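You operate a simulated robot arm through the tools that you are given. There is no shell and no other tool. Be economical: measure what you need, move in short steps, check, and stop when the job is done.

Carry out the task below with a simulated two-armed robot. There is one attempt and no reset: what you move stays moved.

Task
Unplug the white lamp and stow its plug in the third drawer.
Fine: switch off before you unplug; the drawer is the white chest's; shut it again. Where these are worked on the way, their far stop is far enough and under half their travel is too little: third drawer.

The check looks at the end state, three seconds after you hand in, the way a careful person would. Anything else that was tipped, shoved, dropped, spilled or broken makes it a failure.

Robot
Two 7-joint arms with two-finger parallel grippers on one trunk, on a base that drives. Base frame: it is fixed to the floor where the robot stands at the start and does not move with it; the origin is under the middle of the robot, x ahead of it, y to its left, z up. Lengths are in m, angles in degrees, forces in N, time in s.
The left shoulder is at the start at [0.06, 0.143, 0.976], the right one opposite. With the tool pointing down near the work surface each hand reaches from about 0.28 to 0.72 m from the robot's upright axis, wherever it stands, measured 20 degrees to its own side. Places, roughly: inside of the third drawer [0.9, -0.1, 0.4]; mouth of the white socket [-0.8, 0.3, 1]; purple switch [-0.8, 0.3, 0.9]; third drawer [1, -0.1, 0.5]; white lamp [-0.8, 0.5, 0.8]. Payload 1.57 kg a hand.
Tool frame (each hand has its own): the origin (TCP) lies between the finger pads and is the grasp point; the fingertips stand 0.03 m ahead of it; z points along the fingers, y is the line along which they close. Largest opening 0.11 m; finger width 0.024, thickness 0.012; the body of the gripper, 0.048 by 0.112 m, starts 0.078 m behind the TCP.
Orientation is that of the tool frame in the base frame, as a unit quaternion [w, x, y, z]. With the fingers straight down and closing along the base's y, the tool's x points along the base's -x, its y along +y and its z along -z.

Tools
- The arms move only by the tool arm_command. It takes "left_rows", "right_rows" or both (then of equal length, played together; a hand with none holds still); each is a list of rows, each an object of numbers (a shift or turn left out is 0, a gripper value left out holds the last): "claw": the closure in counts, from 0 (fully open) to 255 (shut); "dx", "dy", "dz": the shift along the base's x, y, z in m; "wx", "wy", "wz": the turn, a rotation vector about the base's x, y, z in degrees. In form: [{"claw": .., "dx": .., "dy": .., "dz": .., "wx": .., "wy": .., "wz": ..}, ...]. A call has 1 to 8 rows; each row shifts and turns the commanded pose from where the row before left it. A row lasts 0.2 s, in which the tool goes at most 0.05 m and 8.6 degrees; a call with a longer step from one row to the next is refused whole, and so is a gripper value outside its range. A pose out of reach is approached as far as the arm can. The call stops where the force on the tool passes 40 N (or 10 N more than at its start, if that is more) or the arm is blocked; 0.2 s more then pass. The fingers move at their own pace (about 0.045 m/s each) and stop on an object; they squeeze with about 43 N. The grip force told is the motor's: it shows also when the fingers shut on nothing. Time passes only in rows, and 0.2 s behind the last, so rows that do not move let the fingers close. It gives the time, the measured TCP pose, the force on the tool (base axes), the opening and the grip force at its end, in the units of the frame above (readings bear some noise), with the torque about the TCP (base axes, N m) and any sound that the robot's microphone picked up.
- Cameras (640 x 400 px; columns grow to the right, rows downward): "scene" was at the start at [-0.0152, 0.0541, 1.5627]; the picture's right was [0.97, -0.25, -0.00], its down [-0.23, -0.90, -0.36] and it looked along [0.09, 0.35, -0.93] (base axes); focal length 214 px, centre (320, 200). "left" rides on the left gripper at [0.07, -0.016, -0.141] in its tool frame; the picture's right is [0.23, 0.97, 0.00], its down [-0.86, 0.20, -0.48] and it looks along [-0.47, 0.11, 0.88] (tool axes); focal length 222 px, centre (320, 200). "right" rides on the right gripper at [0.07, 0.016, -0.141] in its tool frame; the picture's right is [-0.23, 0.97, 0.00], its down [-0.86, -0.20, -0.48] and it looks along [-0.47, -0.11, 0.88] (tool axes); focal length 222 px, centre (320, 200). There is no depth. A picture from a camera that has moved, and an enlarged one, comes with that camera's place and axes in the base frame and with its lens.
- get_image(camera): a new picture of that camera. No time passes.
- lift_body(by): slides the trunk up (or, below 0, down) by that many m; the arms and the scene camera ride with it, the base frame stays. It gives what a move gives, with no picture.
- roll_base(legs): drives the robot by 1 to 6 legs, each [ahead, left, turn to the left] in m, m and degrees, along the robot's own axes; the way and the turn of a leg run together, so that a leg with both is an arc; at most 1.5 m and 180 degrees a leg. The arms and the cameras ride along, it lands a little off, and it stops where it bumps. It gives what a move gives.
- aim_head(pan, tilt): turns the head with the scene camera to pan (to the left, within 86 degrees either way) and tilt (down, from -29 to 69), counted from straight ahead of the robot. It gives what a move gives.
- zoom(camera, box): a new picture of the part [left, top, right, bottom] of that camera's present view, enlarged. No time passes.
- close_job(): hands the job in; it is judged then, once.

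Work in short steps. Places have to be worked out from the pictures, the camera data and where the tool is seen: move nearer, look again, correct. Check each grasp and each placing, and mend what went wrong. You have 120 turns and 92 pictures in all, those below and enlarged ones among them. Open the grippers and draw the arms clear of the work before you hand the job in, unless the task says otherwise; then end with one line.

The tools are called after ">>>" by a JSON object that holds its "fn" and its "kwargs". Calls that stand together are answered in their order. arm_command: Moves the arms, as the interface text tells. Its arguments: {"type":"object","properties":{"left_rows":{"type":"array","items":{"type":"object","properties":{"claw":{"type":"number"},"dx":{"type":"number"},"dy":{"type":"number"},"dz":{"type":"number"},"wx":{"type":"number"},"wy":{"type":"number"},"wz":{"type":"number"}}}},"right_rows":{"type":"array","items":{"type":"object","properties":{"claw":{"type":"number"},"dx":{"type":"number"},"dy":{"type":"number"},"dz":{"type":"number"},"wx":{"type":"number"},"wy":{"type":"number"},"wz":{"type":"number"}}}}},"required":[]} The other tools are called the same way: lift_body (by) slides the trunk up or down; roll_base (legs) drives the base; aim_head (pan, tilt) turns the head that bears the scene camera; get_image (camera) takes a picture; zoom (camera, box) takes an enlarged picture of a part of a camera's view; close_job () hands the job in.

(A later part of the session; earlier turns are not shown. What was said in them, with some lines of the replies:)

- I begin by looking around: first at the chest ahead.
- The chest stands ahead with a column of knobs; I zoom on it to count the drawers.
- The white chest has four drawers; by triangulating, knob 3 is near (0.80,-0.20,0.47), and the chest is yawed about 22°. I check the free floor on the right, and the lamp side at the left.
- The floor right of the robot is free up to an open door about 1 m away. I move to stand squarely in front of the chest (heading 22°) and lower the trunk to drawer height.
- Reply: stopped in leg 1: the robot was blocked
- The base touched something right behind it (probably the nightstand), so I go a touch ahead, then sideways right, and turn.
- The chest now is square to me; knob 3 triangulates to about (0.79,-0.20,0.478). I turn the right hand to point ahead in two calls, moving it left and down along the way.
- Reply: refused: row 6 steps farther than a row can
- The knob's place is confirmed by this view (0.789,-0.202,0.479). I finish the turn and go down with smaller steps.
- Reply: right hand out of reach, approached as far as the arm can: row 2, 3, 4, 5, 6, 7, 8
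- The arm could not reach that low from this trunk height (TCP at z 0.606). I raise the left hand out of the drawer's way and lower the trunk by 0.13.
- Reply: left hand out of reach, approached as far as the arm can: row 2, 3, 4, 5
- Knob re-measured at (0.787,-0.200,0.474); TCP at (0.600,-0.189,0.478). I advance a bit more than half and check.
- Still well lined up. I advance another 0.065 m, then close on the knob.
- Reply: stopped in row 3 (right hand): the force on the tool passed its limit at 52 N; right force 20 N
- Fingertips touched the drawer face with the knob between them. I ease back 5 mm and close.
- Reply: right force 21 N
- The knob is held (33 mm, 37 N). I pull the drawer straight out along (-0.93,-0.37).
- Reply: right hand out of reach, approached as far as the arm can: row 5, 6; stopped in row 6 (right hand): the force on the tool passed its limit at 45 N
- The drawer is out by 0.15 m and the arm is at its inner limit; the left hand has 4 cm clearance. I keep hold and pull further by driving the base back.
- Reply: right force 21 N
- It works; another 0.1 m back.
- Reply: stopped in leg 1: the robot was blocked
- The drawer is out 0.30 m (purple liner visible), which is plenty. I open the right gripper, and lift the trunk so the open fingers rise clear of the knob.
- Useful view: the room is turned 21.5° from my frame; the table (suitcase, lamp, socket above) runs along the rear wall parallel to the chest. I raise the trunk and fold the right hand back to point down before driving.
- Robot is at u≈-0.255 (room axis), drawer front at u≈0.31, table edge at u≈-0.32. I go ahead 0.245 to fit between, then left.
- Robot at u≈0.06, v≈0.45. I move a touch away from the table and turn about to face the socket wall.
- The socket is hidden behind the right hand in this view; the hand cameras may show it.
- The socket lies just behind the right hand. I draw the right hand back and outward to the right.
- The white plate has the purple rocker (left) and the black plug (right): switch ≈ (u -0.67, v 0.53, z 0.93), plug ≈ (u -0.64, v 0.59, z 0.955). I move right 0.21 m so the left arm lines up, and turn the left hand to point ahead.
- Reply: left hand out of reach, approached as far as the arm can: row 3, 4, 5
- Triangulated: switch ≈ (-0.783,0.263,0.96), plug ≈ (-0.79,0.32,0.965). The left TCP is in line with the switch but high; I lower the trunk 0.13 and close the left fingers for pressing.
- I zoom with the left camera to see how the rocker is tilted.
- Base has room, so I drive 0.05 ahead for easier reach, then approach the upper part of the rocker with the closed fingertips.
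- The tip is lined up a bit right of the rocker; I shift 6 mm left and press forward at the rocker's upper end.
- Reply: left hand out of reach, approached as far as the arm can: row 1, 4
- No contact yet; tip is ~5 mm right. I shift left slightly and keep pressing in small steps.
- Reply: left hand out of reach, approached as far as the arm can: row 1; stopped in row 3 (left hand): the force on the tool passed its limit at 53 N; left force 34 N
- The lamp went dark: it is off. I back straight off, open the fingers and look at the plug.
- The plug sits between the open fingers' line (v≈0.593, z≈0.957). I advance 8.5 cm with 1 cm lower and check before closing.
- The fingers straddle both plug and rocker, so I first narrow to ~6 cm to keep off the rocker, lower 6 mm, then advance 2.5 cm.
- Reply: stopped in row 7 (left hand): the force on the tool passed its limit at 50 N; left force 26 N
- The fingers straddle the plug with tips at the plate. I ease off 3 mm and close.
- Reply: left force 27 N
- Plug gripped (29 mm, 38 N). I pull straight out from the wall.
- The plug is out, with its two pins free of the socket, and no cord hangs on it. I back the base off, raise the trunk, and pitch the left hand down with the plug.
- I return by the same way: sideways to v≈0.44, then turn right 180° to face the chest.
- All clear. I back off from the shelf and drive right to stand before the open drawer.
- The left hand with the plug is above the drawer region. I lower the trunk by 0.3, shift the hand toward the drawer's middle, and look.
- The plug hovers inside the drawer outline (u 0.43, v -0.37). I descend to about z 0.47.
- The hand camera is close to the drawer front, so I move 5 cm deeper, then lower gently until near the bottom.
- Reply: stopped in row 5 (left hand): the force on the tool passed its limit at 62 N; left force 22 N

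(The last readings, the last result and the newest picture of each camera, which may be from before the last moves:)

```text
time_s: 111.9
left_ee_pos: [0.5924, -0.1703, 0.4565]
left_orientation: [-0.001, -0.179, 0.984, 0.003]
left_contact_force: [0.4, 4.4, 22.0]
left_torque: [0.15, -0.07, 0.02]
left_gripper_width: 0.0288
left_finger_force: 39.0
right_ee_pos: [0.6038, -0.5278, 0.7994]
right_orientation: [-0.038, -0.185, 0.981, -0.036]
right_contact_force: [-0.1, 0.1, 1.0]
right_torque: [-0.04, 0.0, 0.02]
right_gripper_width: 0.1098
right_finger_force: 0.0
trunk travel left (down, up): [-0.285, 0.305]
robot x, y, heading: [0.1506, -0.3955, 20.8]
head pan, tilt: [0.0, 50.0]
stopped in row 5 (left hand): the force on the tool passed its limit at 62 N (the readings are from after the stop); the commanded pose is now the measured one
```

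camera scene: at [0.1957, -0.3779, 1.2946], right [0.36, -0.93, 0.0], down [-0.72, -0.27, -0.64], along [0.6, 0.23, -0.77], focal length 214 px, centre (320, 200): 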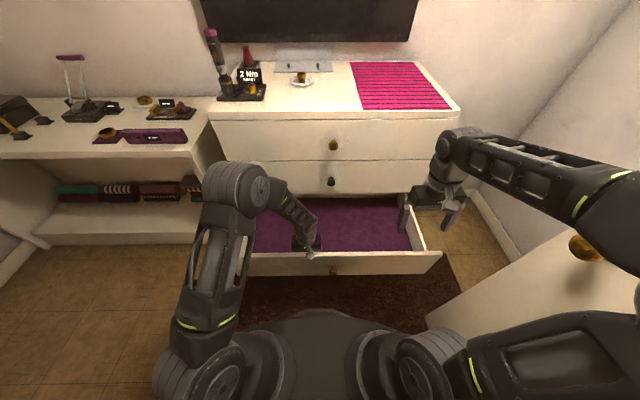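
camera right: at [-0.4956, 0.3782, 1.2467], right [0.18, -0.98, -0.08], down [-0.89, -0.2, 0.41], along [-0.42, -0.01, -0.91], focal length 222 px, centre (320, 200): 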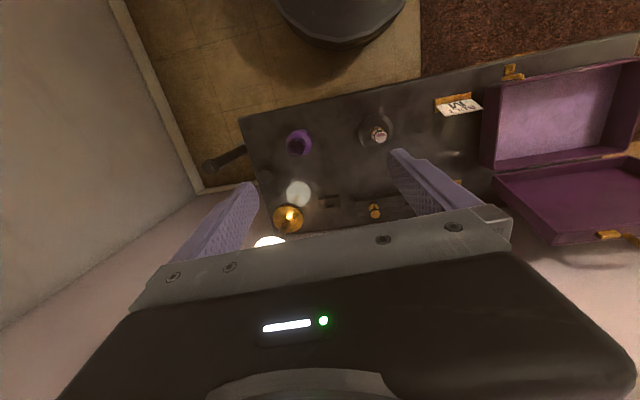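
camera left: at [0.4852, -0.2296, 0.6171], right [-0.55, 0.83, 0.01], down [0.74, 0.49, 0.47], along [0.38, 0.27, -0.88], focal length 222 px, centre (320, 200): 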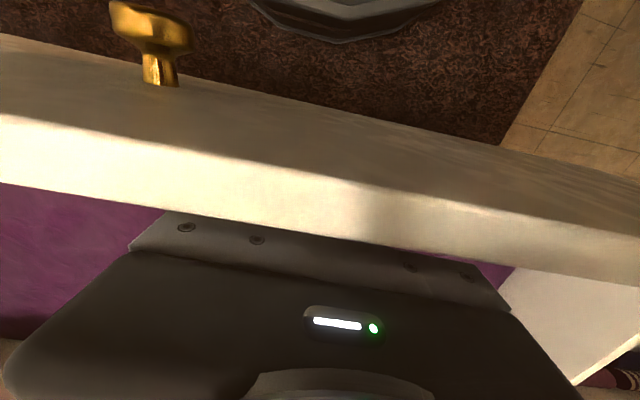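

The plug has touched the drawer's bottom at z≈0.457. I raise 4 mm and open, then lift out.

>>> {"fn": "arm_command", "kwargs": {"left_rows": [{"dz": 0.004}, {"claw": 120}, {"claw": 120}, {"claw": 120}, {"claw": 120}, {"claw": 120}, {"claw": 120}]}}

>>> {"fn": "arm_command", "kwargs": {"left_rows": [{"dz": 0.04}, {"dz": 0.045}, {"dz": 0.045}, {"dz": 0.045}, {"dz": 0.045}, {"dz": 0.045}, {"dz": 0.045}]}}

>>> {"fn": "get_image", "kwargs": {"camera": "left"}}

>>> {"fn": "get_image", "kwargs": {"camera": "scene"}}

```text
time_s: 113.5
left_ee_pos: [0.5913, -0.171, 0.4563]
left_orientation: [-0.004, -0.179, 0.984, 0.002]
left_contact_force: [-0.1, 0.7, 0.3]
left_torque: [0.01, -0.01, -0.01]
left_gripper_width: 0.0582
left_finger_force: 0.1
right_ee_pos: [0.6038, -0.5268, 0.8002]
right_orientation: [-0.037, -0.184, 0.982, -0.036]
right_contact_force: [-0.2, -0.4, 0.0]
right_torque: [0.01, 0.03, -0.02]
right_gripper_width: 0.1098
right_finger_force: 0.0
trunk travel left (down, up): [-0.285, 0.305]
robot x, y, heading: [0.1497, -0.3896, 20.8]
head pan, tilt: [0.0, 50.0]
```

```text
time_s: 115.1
left_ee_pos: [0.5907, -0.1735, 0.7708]
left_orientation: [-0.005, -0.179, 0.984, 0.002]
left_contact_force: [0.0, 0.3, 0.0]
left_torque: [0.02, 0.01, 0.0]
left_gripper_width: 0.0579
left_finger_force: 0.0
right_ee_pos: [0.6049, -0.5286, 0.7987]
right_orientation: [-0.038, -0.185, 0.981, -0.036]
right_contact_force: [0.0, 0.6, -0.1]
right_torque: [-0.03, -0.01, 0.01]
right_gripper_width: 0.1095
right_finger_force: 0.0
trunk travel left (down, up): [-0.285, 0.305]
robot x, y, heading: [0.1499, -0.3975, 21.0]
head pan, tilt: [0.0, 50.0]
```

```text
38 pictures are left
camera left: at [0.5334, -0.2133, 0.9115], right [-0.56, 0.83, 0.01], down [0.73, 0.49, 0.47], along [0.39, 0.27, -0.88], focal length 222 px, centre (320, 200)
```

left: 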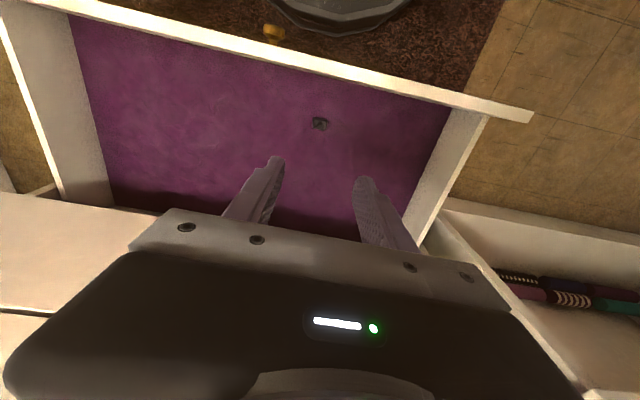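

```text
37 pictures are left
camera scene: at [0.1955, -0.3779, 1.2946], right [0.36, -0.93, 0.0], down [-0.72, -0.27, -0.64], along [0.6, 0.23, -0.77], focal length 214 px, centre (320, 200)
```

scene: 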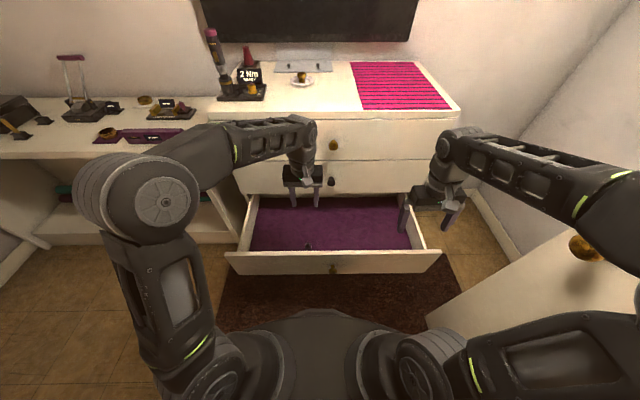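

The plug lies in the drawer. Now I back off and point the right hand ahead, closed, to push the drawer shut.

>>> {"fn": "roll_base", "kwargs": {"legs": [[-0.25, 0, 0.5]]}}

>>> {"fn": "arm_command", "kwargs": {"right_rows": [{"wx": 2.88, "wy": -7.3, "claw": 255}, {"wx": 2.88, "wy": -7.3}, {"wx": 2.88, "wy": -7.3}, {"wx": 2.88, "wy": -7.3}, {"wx": 2.88, "wy": -7.3}, {"wx": 2.88, "wy": -7.3}, {"wx": 2.88, "wy": -7.3}, {"wx": 2.88, "wy": -7.3}]}}

>>> {"fn": "arm_command", "kwargs": {"right_rows": [{"wx": 2.88, "wy": -7.3, "dx": 0.01, "dy": 0.04}, {"wx": 2.88, "wy": -7.3, "dx": 0.01, "dy": 0.04}, {"wx": 2.88, "wy": -7.3, "dx": 0.01, "dy": 0.04}, {"wx": 2.88, "wy": -7.3, "dx": 0.03, "dy": 0.02}], "left_rows": [{"claw": 255}, {"dz": 0.03}, {"dz": 0.03}, {"dz": 0.03}]}}

>>> {"fn": "get_image", "kwargs": {"camera": "scene"}}

```text
time_s: 116.9
left_ee_pos: [0.354, -0.2612, 0.7694]
left_orientation: [-0.004, -0.184, 0.983, 0.002]
left_contact_force: [0.2, 0.1, -0.3]
left_torque: [0.02, 0.0, 0.0]
left_gripper_width: 0.0584
left_finger_force: 0.1
right_ee_pos: [0.3709, -0.6143, 0.8]
right_orientation: [-0.038, -0.19, 0.98, -0.036]
right_contact_force: [0.8, 0.4, 0.1]
right_torque: [0.01, -0.01, -0.02]
right_gripper_width: 0.1098
right_finger_force: 0.2
trunk travel left (down, up): [-0.285, 0.305]
robot x, y, heading: [-0.0845, -0.4849, 21.5]
head pan, tilt: [0.0, 50.0]
```

```text
time_s: 118.7
left_ee_pos: [0.3543, -0.2604, 0.7693]
left_orientation: [-0.005, -0.184, 0.983, 0.002]
left_contact_force: [0.4, -0.6, -0.2]
left_torque: [-0.03, 0.0, -0.01]
left_gripper_width: 0.0583
left_finger_force: 0.0
right_ee_pos: [0.4431, -0.6244, 0.8577]
right_orientation: [0.478, -0.152, 0.863, 0.065]
right_contact_force: [0.2, 0.0, -0.1]
right_torque: [0.0, 0.01, -0.02]
right_gripper_width: 0.0
right_finger_force: 21.5
right hand out of reach, approached as far as the arm can: row 6, 7, 8
trunk travel left (down, up): [-0.285, 0.305]
robot x, y, heading: [-0.0859, -0.4849, 21.5]
head pan, tilt: [0.0, 50.0]
```

```text
time_s: 119.7
left_ee_pos: [0.3554, -0.2648, 0.8461]
left_orientation: [-0.015, -0.182, 0.983, 0.003]
left_contact_force: [0.6, -0.7, -0.8]
left_torque: [0.06, 0.01, 0.01]
left_gripper_width: 0.0003
left_finger_force: 16.3
left hand out of reach, approached as far as the arm can: row 4
right_ee_pos: [0.5357, -0.4869, 0.8759]
right_orientation: [0.694, -0.114, 0.703, 0.109]
right_contact_force: [0.6, 0.1, -0.4]
right_torque: [0.0, -0.09, 0.05]
right_gripper_width: 0.0001
right_finger_force: 21.2
right hand out of reach, approached as far as the arm can: row 1, 2
trunk travel left (down, up): [-0.285, 0.305]
robot x, y, heading: [-0.0851, -0.4883, 21.4]
head pan, tilt: [0.0, 50.0]
```

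```text
36 pictures are left
camera scene: at [-0.0378, -0.4717, 1.2944], right [0.37, -0.93, 0.0], down [-0.71, -0.28, -0.64], along [0.6, 0.24, -0.77], focal length 214 px, centre (320, 200)
```

scene: 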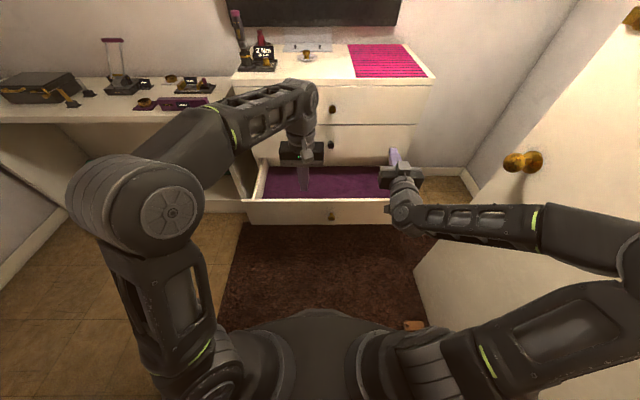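

The right hand pointing ahead can't draw back far enough here. Instead I'll push with the left hand, which is already in front of the drawer face: tilt it 45° so the fingertips lead, while folding the right hand down and back.

>>> {"fn": "arm_command", "kwargs": {"right_rows": [{"wx": -3.0, "wy": 7.6}, {"wx": -3.0, "wy": 7.6}, {"wx": -3.0, "wy": 7.6, "dx": -0.02, "dy": -0.008}, {"wx": -3.0, "wy": 7.6, "dx": -0.02, "dy": -0.008}, {"wx": -3.0, "wy": 7.6, "dx": -0.02, "dy": -0.008}, {"wx": -3.0, "wy": 7.6, "dx": -0.02, "dy": -0.008}, {"wx": -3.0, "wy": 7.6, "dx": -0.02, "dy": -0.008}, {"wx": -3.0, "wy": 7.6, "dx": -0.02, "dy": -0.008}], "left_rows": [{"wx": 2.8, "wy": -7.1}, {"wx": 2.8, "wy": -7.1}, {"wx": 2.8, "wy": -7.1}, {"wx": 2.8, "wy": -7.1}, {"wx": 2.8, "wy": -7.1}, {"wx": 2.8, "wy": -7.1}, {}, {}]}}

>>> {"fn": "arm_command", "kwargs": {"right_rows": [{"wx": -3.0, "wy": 7.6, "dx": -0.02, "dy": -0.008}, {"wx": -3.0, "wy": 7.6}, {"wx": -3.0, "wy": 7.6}]}}

>>> {"fn": "get_image", "kwargs": {"camera": "scene"}}

```text
time_s: 121.5
left_ee_pos: [0.3545, -0.2612, 0.8587]
left_orientation: [0.379, -0.171, 0.907, 0.075]
left_contact_force: [0.5, 0.0, 0.4]
left_torque: [-0.03, -0.04, 0.02]
left_gripper_width: 0.0001
left_finger_force: 21.2
right_ee_pos: [0.4141, -0.5302, 0.8781]
right_orientation: [0.206, -0.18, 0.962, 0.011]
right_contact_force: [-0.2, 0.5, -0.1]
right_torque: [-0.02, -0.02, 0.02]
right_gripper_width: 0.0
right_finger_force: 21.5
trunk travel left (down, up): [-0.285, 0.305]
robot x, y, heading: [-0.0865, -0.4822, 21.7]
head pan, tilt: [0.0, 50.0]
```

```text
time_s: 122.3
left_ee_pos: [0.3533, -0.2609, 0.8598]
left_orientation: [0.378, -0.172, 0.906, 0.076]
left_contact_force: [0.1, 0.1, -0.3]
left_torque: [-0.01, -0.02, -0.01]
left_gripper_width: 0.0
left_finger_force: 20.8
right_ee_pos: [0.3928, -0.5418, 0.8833]
right_orientation: [0.017, -0.185, 0.982, -0.026]
right_contact_force: [0.7, 0.8, -0.4]
right_torque: [-0.02, -0.06, 0.01]
right_gripper_width: 0.0
right_finger_force: 21.9
right hand out of reach, approached as far as the arm can: row 3
trunk travel left (down, up): [-0.285, 0.305]
robot x, y, heading: [-0.0836, -0.4846, 21.7]
head pan, tilt: [0.0, 50.0]
```

```text
35 pictures are left
camera scene: at [-0.0409, -0.4679, 1.2947], right [0.37, -0.93, 0.0], down [-0.71, -0.28, -0.64], along [0.6, 0.24, -0.77], focal length 214 px, centre (320, 200)
```

scene: 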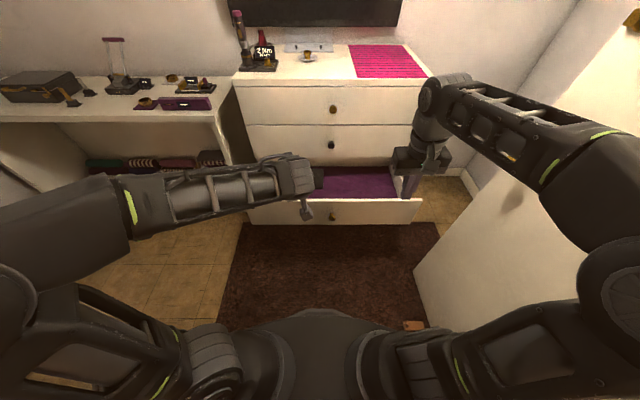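

Good arrangement: left fingertips in front of the face, right hand behind. I lower the trunk 0.28 and drop the left hand to z≈0.50.

>>> {"fn": "lift_body", "kwargs": {"by": -0.28}}

>>> {"fn": "arm_command", "kwargs": {"left_rows": [{"dz": -0.03}, {"dz": -0.03}, {"dz": -0.015}]}}

>>> {"fn": "get_image", "kwargs": {"camera": "scene"}}

>>> {"fn": "get_image", "kwargs": {"camera": "left"}}

```text
time_s: 125.2
left_ee_pos: [0.3533, -0.26, 0.579]
left_orientation: [0.378, -0.171, 0.907, 0.076]
left_contact_force: [0.1, -0.4, -0.4]
left_torque: [-0.01, -0.02, 0.0]
left_gripper_width: 0.0
left_finger_force: 21.8
right_ee_pos: [0.3942, -0.5421, 0.6033]
right_orientation: [0.017, -0.186, 0.982, -0.025]
right_contact_force: [0.5, 0.1, 0.1]
right_torque: [-0.01, 0.0, 0.03]
right_gripper_width: 0.0
right_finger_force: 21.3
trunk travel left (down, up): [-0.005, 0.585]
robot x, y, heading: [-0.0846, -0.4849, 21.6]
head pan, tilt: [0.0, 50.0]
```

```text
time_s: 126.0
left_ee_pos: [0.3553, -0.261, 0.5044]
left_orientation: [0.378, -0.171, 0.907, 0.075]
left_contact_force: [-0.3, 0.5, -0.2]
left_torque: [0.02, 0.01, 0.02]
left_gripper_width: 0.0
left_finger_force: 21.1
right_ee_pos: [0.3945, -0.5416, 0.6035]
right_orientation: [0.016, -0.187, 0.982, -0.026]
right_contact_force: [0.1, 0.3, 0.3]
right_torque: [0.0, -0.01, -0.01]
right_gripper_width: 0.0
right_finger_force: 21.1
trunk travel left (down, up): [-0.005, 0.585]
robot x, y, heading: [-0.081, -0.4835, 21.4]
head pan, tilt: [0.0, 50.0]
```

```text
34 pictures are left
camera scene: at [-0.0399, -0.4688, 1.0147], right [0.37, -0.93, 0.0], down [-0.71, -0.28, -0.64], along [0.6, 0.24, -0.77], focal length 214 px, centre (320, 200)
```

scene: 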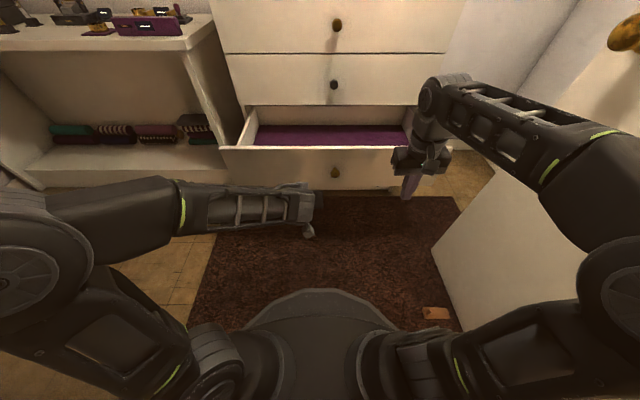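

```text
33 pictures are left
camera left: at [0.2226, -0.3307, 0.5533], right [-0.51, 0.85, -0.15], down [0.17, 0.28, 0.95], along [0.84, 0.45, -0.28], focal length 222 px, centre (320, 200)
```

left: 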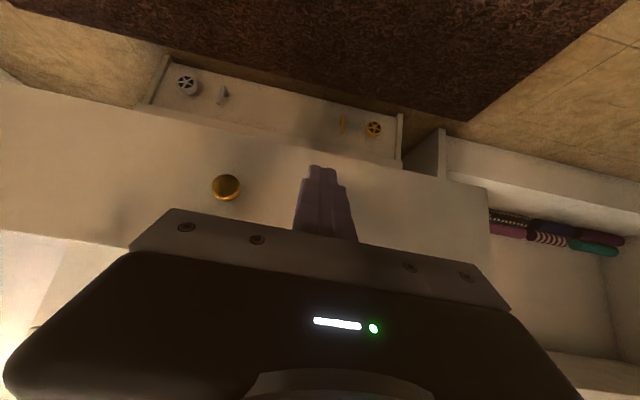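

Tips face the drawer front with about 0.12 m to go, between knob and left end. I drive ahead to close it in stages.

>>> {"fn": "roll_base", "kwargs": {"legs": [[0.18, 0, 0]]}}

>>> {"fn": "get_image", "kwargs": {"camera": "scene"}}

```text
time_s: 127.5
left_ee_pos: [0.5225, -0.1932, 0.5039]
left_orientation: [0.377, -0.173, 0.907, 0.077]
left_contact_force: [-0.3, -0.3, -0.3]
left_torque: [0.0, -0.01, -0.03]
left_gripper_width: 0.0
left_finger_force: 21.4
right_ee_pos: [0.5619, -0.4737, 0.6039]
right_orientation: [0.016, -0.188, 0.982, -0.026]
right_contact_force: [-0.1, 0.1, -0.4]
right_torque: [-0.02, -0.03, -0.02]
right_gripper_width: 0.0001
right_finger_force: 21.0
trunk travel left (down, up): [-0.005, 0.585]
robot x, y, heading: [0.0799, -0.4211, 21.7]
head pan, tilt: [0.0, 50.0]
```

```text
32 pictures are left
camera scene: at [0.128, -0.402, 1.0146], right [0.37, -0.93, 0.0], down [-0.71, -0.28, -0.64], along [0.6, 0.24, -0.77], focal length 214 px, centre (320, 200)
```

scene: 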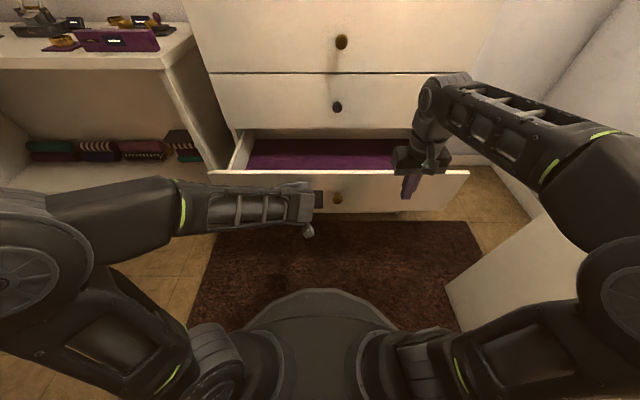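

The drawer is being pushed in. I go on another 0.17 m.

>>> {"fn": "roll_base", "kwargs": {"legs": [[0.17, 0, 0]]}}

>>> {"fn": "get_image", "kwargs": {"camera": "scene"}}

```text
time_s: 128.9
left_ee_pos: [0.6803, -0.1301, 0.5039]
left_orientation: [0.378, -0.173, 0.906, 0.077]
left_contact_force: [0.0, 0.8, -0.1]
left_torque: [0.01, 0.01, 0.0]
left_gripper_width: 0.0
left_finger_force: 21.4
right_ee_pos: [0.7202, -0.4121, 0.6036]
right_orientation: [0.016, -0.187, 0.982, -0.025]
right_contact_force: [-0.2, 0.2, -0.3]
right_torque: [0.02, 0.04, -0.02]
right_gripper_width: 0.0
right_finger_force: 20.7
trunk travel left (down, up): [-0.005, 0.585]
robot x, y, heading: [0.2374, -0.3563, 21.6]
head pan, tilt: [0.0, 50.0]
```

```text
31 pictures are left
camera scene: at [0.2858, -0.3393, 1.0146], right [0.37, -0.93, 0.0], down [-0.71, -0.28, -0.64], along [0.6, 0.24, -0.77], focal length 214 px, centre (320, 200)
```

scene: 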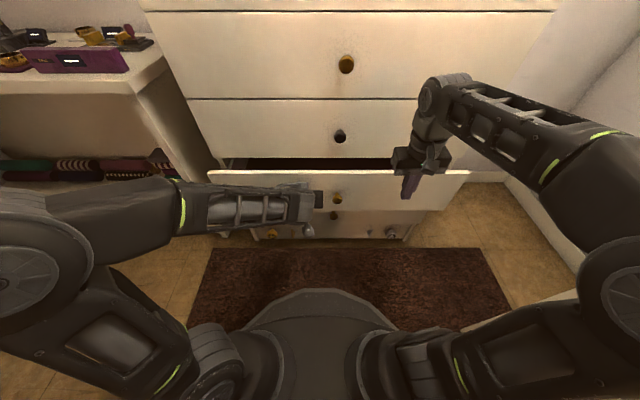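

About 7 cm remain. I finish with the arm in small, force-guarded steps.

>>> {"fn": "arm_command", "kwargs": {"left_rows": [{"dx": 0.0186, "dy": 0.0073}, {"dx": 0.0186, "dy": 0.0073}, {"dx": 0.014, "dy": 0.0055}, {"dx": 0.0093, "dy": 0.0037}, {"dx": 0.0093, "dy": 0.0037}, {"dx": 0.0093, "dy": 0.0037}, {"dx": 0.0093, "dy": 0.0037}]}}

>>> {"fn": "get_image", "kwargs": {"camera": "scene"}}

```text
time_s: 130.2
left_ee_pos: [0.7455, -0.1068, 0.5022]
left_orientation: [0.376, -0.174, 0.907, 0.076]
left_contact_force: [-17.9, -4.6, 11.4]
left_torque: [-0.07, -0.19, 0.04]
left_gripper_width: 0.0003
left_finger_force: 21.2
right_ee_pos: [0.7184, -0.4105, 0.6044]
right_orientation: [0.017, -0.187, 0.982, -0.025]
right_contact_force: [-0.3, 0.2, -0.8]
right_torque: [0.03, 0.02, 0.0]
right_gripper_width: 0.0001
right_finger_force: 21.3
trunk travel left (down, up): [-0.005, 0.585]
robot x, y, heading: [0.2385, -0.3558, 22.0]
head pan, tilt: [0.0, 50.0]
stopped in row 6 (left hand): the force on the tool passed its limit at 57 N (the readings are from after the stop); the commanded pose is now the measured one
```

```text
30 pictures are left
camera scene: at [0.2842, -0.3397, 1.0148], right [0.37, -0.93, 0.0], down [-0.71, -0.28, -0.64], along [0.6, 0.24, -0.77], focal length 214 px, centre (320, 200)
```

scene: 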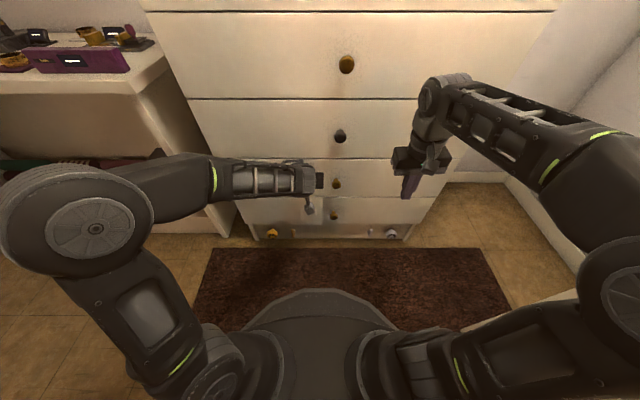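

The drawer looks flush. I back away and raise the trunk, then inspect closely.

>>> {"fn": "roll_base", "kwargs": {"legs": [[-0.2, 0, 0]]}}

>>> {"fn": "lift_body", "kwargs": {"by": 0.3}}

>>> {"fn": "zoom", "kwargs": {"camera": "scene", "box": [200, 60, 460, 240]}}

>>> {"fn": "get_image", "kwargs": {"camera": "left"}}

```text
time_s: 131.8
left_ee_pos: [0.5604, -0.1795, 0.502]
left_orientation: [0.375, -0.174, 0.907, 0.077]
left_contact_force: [-0.7, -0.2, -0.1]
left_torque: [-0.01, -0.03, -0.01]
left_gripper_width: 0.0
left_finger_force: 21.2
right_ee_pos: [0.5344, -0.4843, 0.6027]
right_orientation: [0.016, -0.188, 0.982, -0.026]
right_contact_force: [0.1, -0.4, 0.2]
right_torque: [0.0, -0.04, 0.03]
right_gripper_width: 0.0002
right_finger_force: 21.5
trunk travel left (down, up): [-0.005, 0.585]
robot x, y, heading: [0.0556, -0.4317, 21.7]
head pan, tilt: [0.0, 50.0]
```

```text
time_s: 134.8
left_ee_pos: [0.5619, -0.1797, 0.8016]
left_orientation: [0.375, -0.173, 0.908, 0.076]
left_contact_force: [0.1, 0.3, 0.5]
left_torque: [-0.03, 0.0, 0.0]
left_gripper_width: 0.0001
left_finger_force: 21.6
right_ee_pos: [0.5346, -0.4839, 0.9034]
right_orientation: [0.017, -0.188, 0.982, -0.025]
right_contact_force: [0.4, 1.3, 0.6]
right_torque: [0.01, -0.01, -0.03]
right_gripper_width: 0.0
right_finger_force: 21.6
trunk travel left (down, up): [-0.305, 0.285]
robot x, y, heading: [0.0549, -0.434, 21.7]
head pan, tilt: [0.0, 50.0]
```

```text
2.22 times, centred on (330, 150) of scene
camera zoom: at [0.0998, -0.4133, 1.3146], right [0.37, -0.93, 0.0], down [-0.71, -0.28, -0.64], along [0.6, 0.24, -0.77], focal length 477 px, centre (298, 311)
```

zoom: 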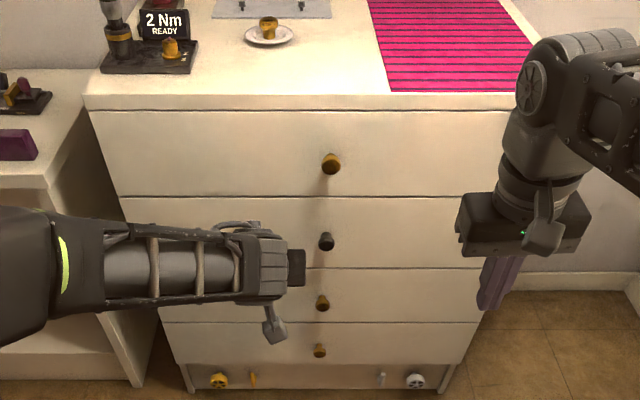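

```text
28 pictures are left
camera left: at [0.4291, -0.2491, 0.8518], right [-0.51, 0.85, -0.15], down [0.18, 0.28, 0.94], along [0.84, 0.46, -0.29], focal length 222 px, centre (320, 200)
```

left: 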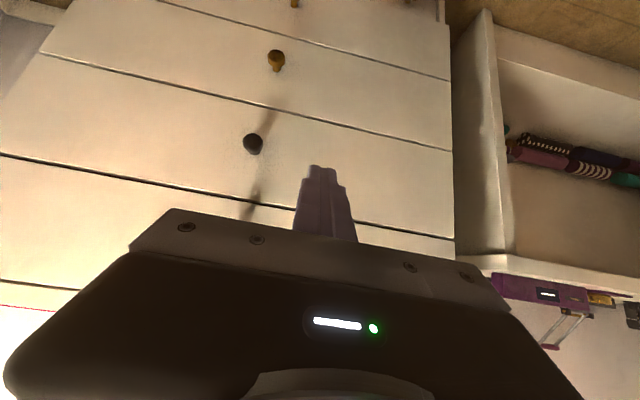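

The drawer is flush with its neighbours. I open both grippers and take a last look at the lamp side.

>>> {"fn": "arm_command", "kwargs": {"left_rows": [{"claw": 0}, {"claw": 0}, {"claw": 0}, {"claw": 0}, {"claw": 0}, {"claw": 0}, {"claw": 0}], "right_rows": [{"claw": 0}, {"claw": 0}, {"claw": 0}, {"claw": 0}, {"claw": 0}, {"claw": 0}, {"claw": 0}]}}

>>> {"fn": "aim_head", "kwargs": {"pan": 86, "tilt": 40}}

>>> {"fn": "get_image", "kwargs": {"camera": "scene"}}

```text
time_s: 136.4
left_ee_pos: [0.5605, -0.1804, 0.8011]
left_orientation: [0.375, -0.174, 0.907, 0.077]
left_contact_force: [0.2, -1.0, -0.8]
left_torque: [0.0, -0.01, -0.01]
left_gripper_width: 0.1102
left_finger_force: 0.1
right_ee_pos: [0.5337, -0.4838, 0.9018]
right_orientation: [0.017, -0.188, 0.982, -0.025]
right_contact_force: [0.5, -0.3, 0.3]
right_torque: [-0.01, 0.0, 0.0]
right_gripper_width: 0.1098
right_finger_force: 0.1
trunk travel left (down, up): [-0.305, 0.285]
robot x, y, heading: [0.0503, -0.4284, 21.7]
head pan, tilt: [0.0, 50.0]
```

```text
time_s: 138.0
left_ee_pos: [0.5619, -0.179, 0.8012]
left_orientation: [0.375, -0.174, 0.907, 0.076]
left_contact_force: [-0.2, -0.3, 0.6]
left_torque: [0.03, 0.02, -0.05]
left_gripper_width: 0.1099
left_finger_force: 0.1
right_ee_pos: [0.5339, -0.4838, 0.9034]
right_orientation: [0.016, -0.188, 0.982, -0.025]
right_contact_force: [0.5, -0.8, 0.3]
right_torque: [0.01, 0.02, 0.0]
right_gripper_width: 0.1101
right_finger_force: 0.1
trunk travel left (down, up): [-0.305, 0.285]
robot x, y, heading: [0.0561, -0.4333, 21.7]
head pan, tilt: [85.9, 40.0]
```

```text
27 pictures are left
camera scene: at [0.0025, -0.3608, 1.3288], right [0.95, 0.3, 0.0], down [0.19, -0.61, -0.77], along [-0.23, 0.73, -0.64], focal length 214 px, centre (320, 200)
```

scene: 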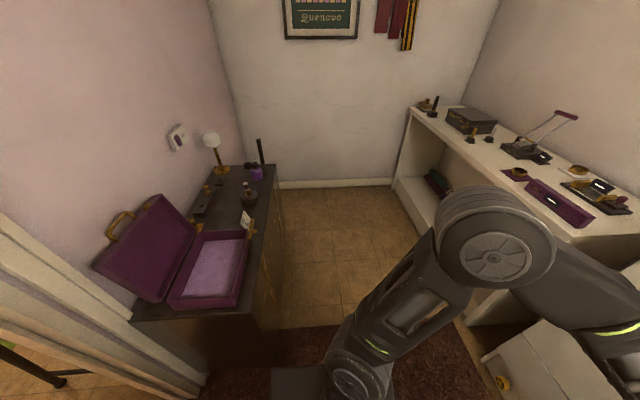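

The lamp is dark and upright, the socket is empty and nothing else looks disturbed. The hands are open and clear, so I hand in.

>>> {"fn": "close_job", "kwargs": {}}

```text
The job is handed in.
```

The white lamp was switched off and unplugged, its plug is in the white chest's third drawer (counted from the top), and the drawer is shut.
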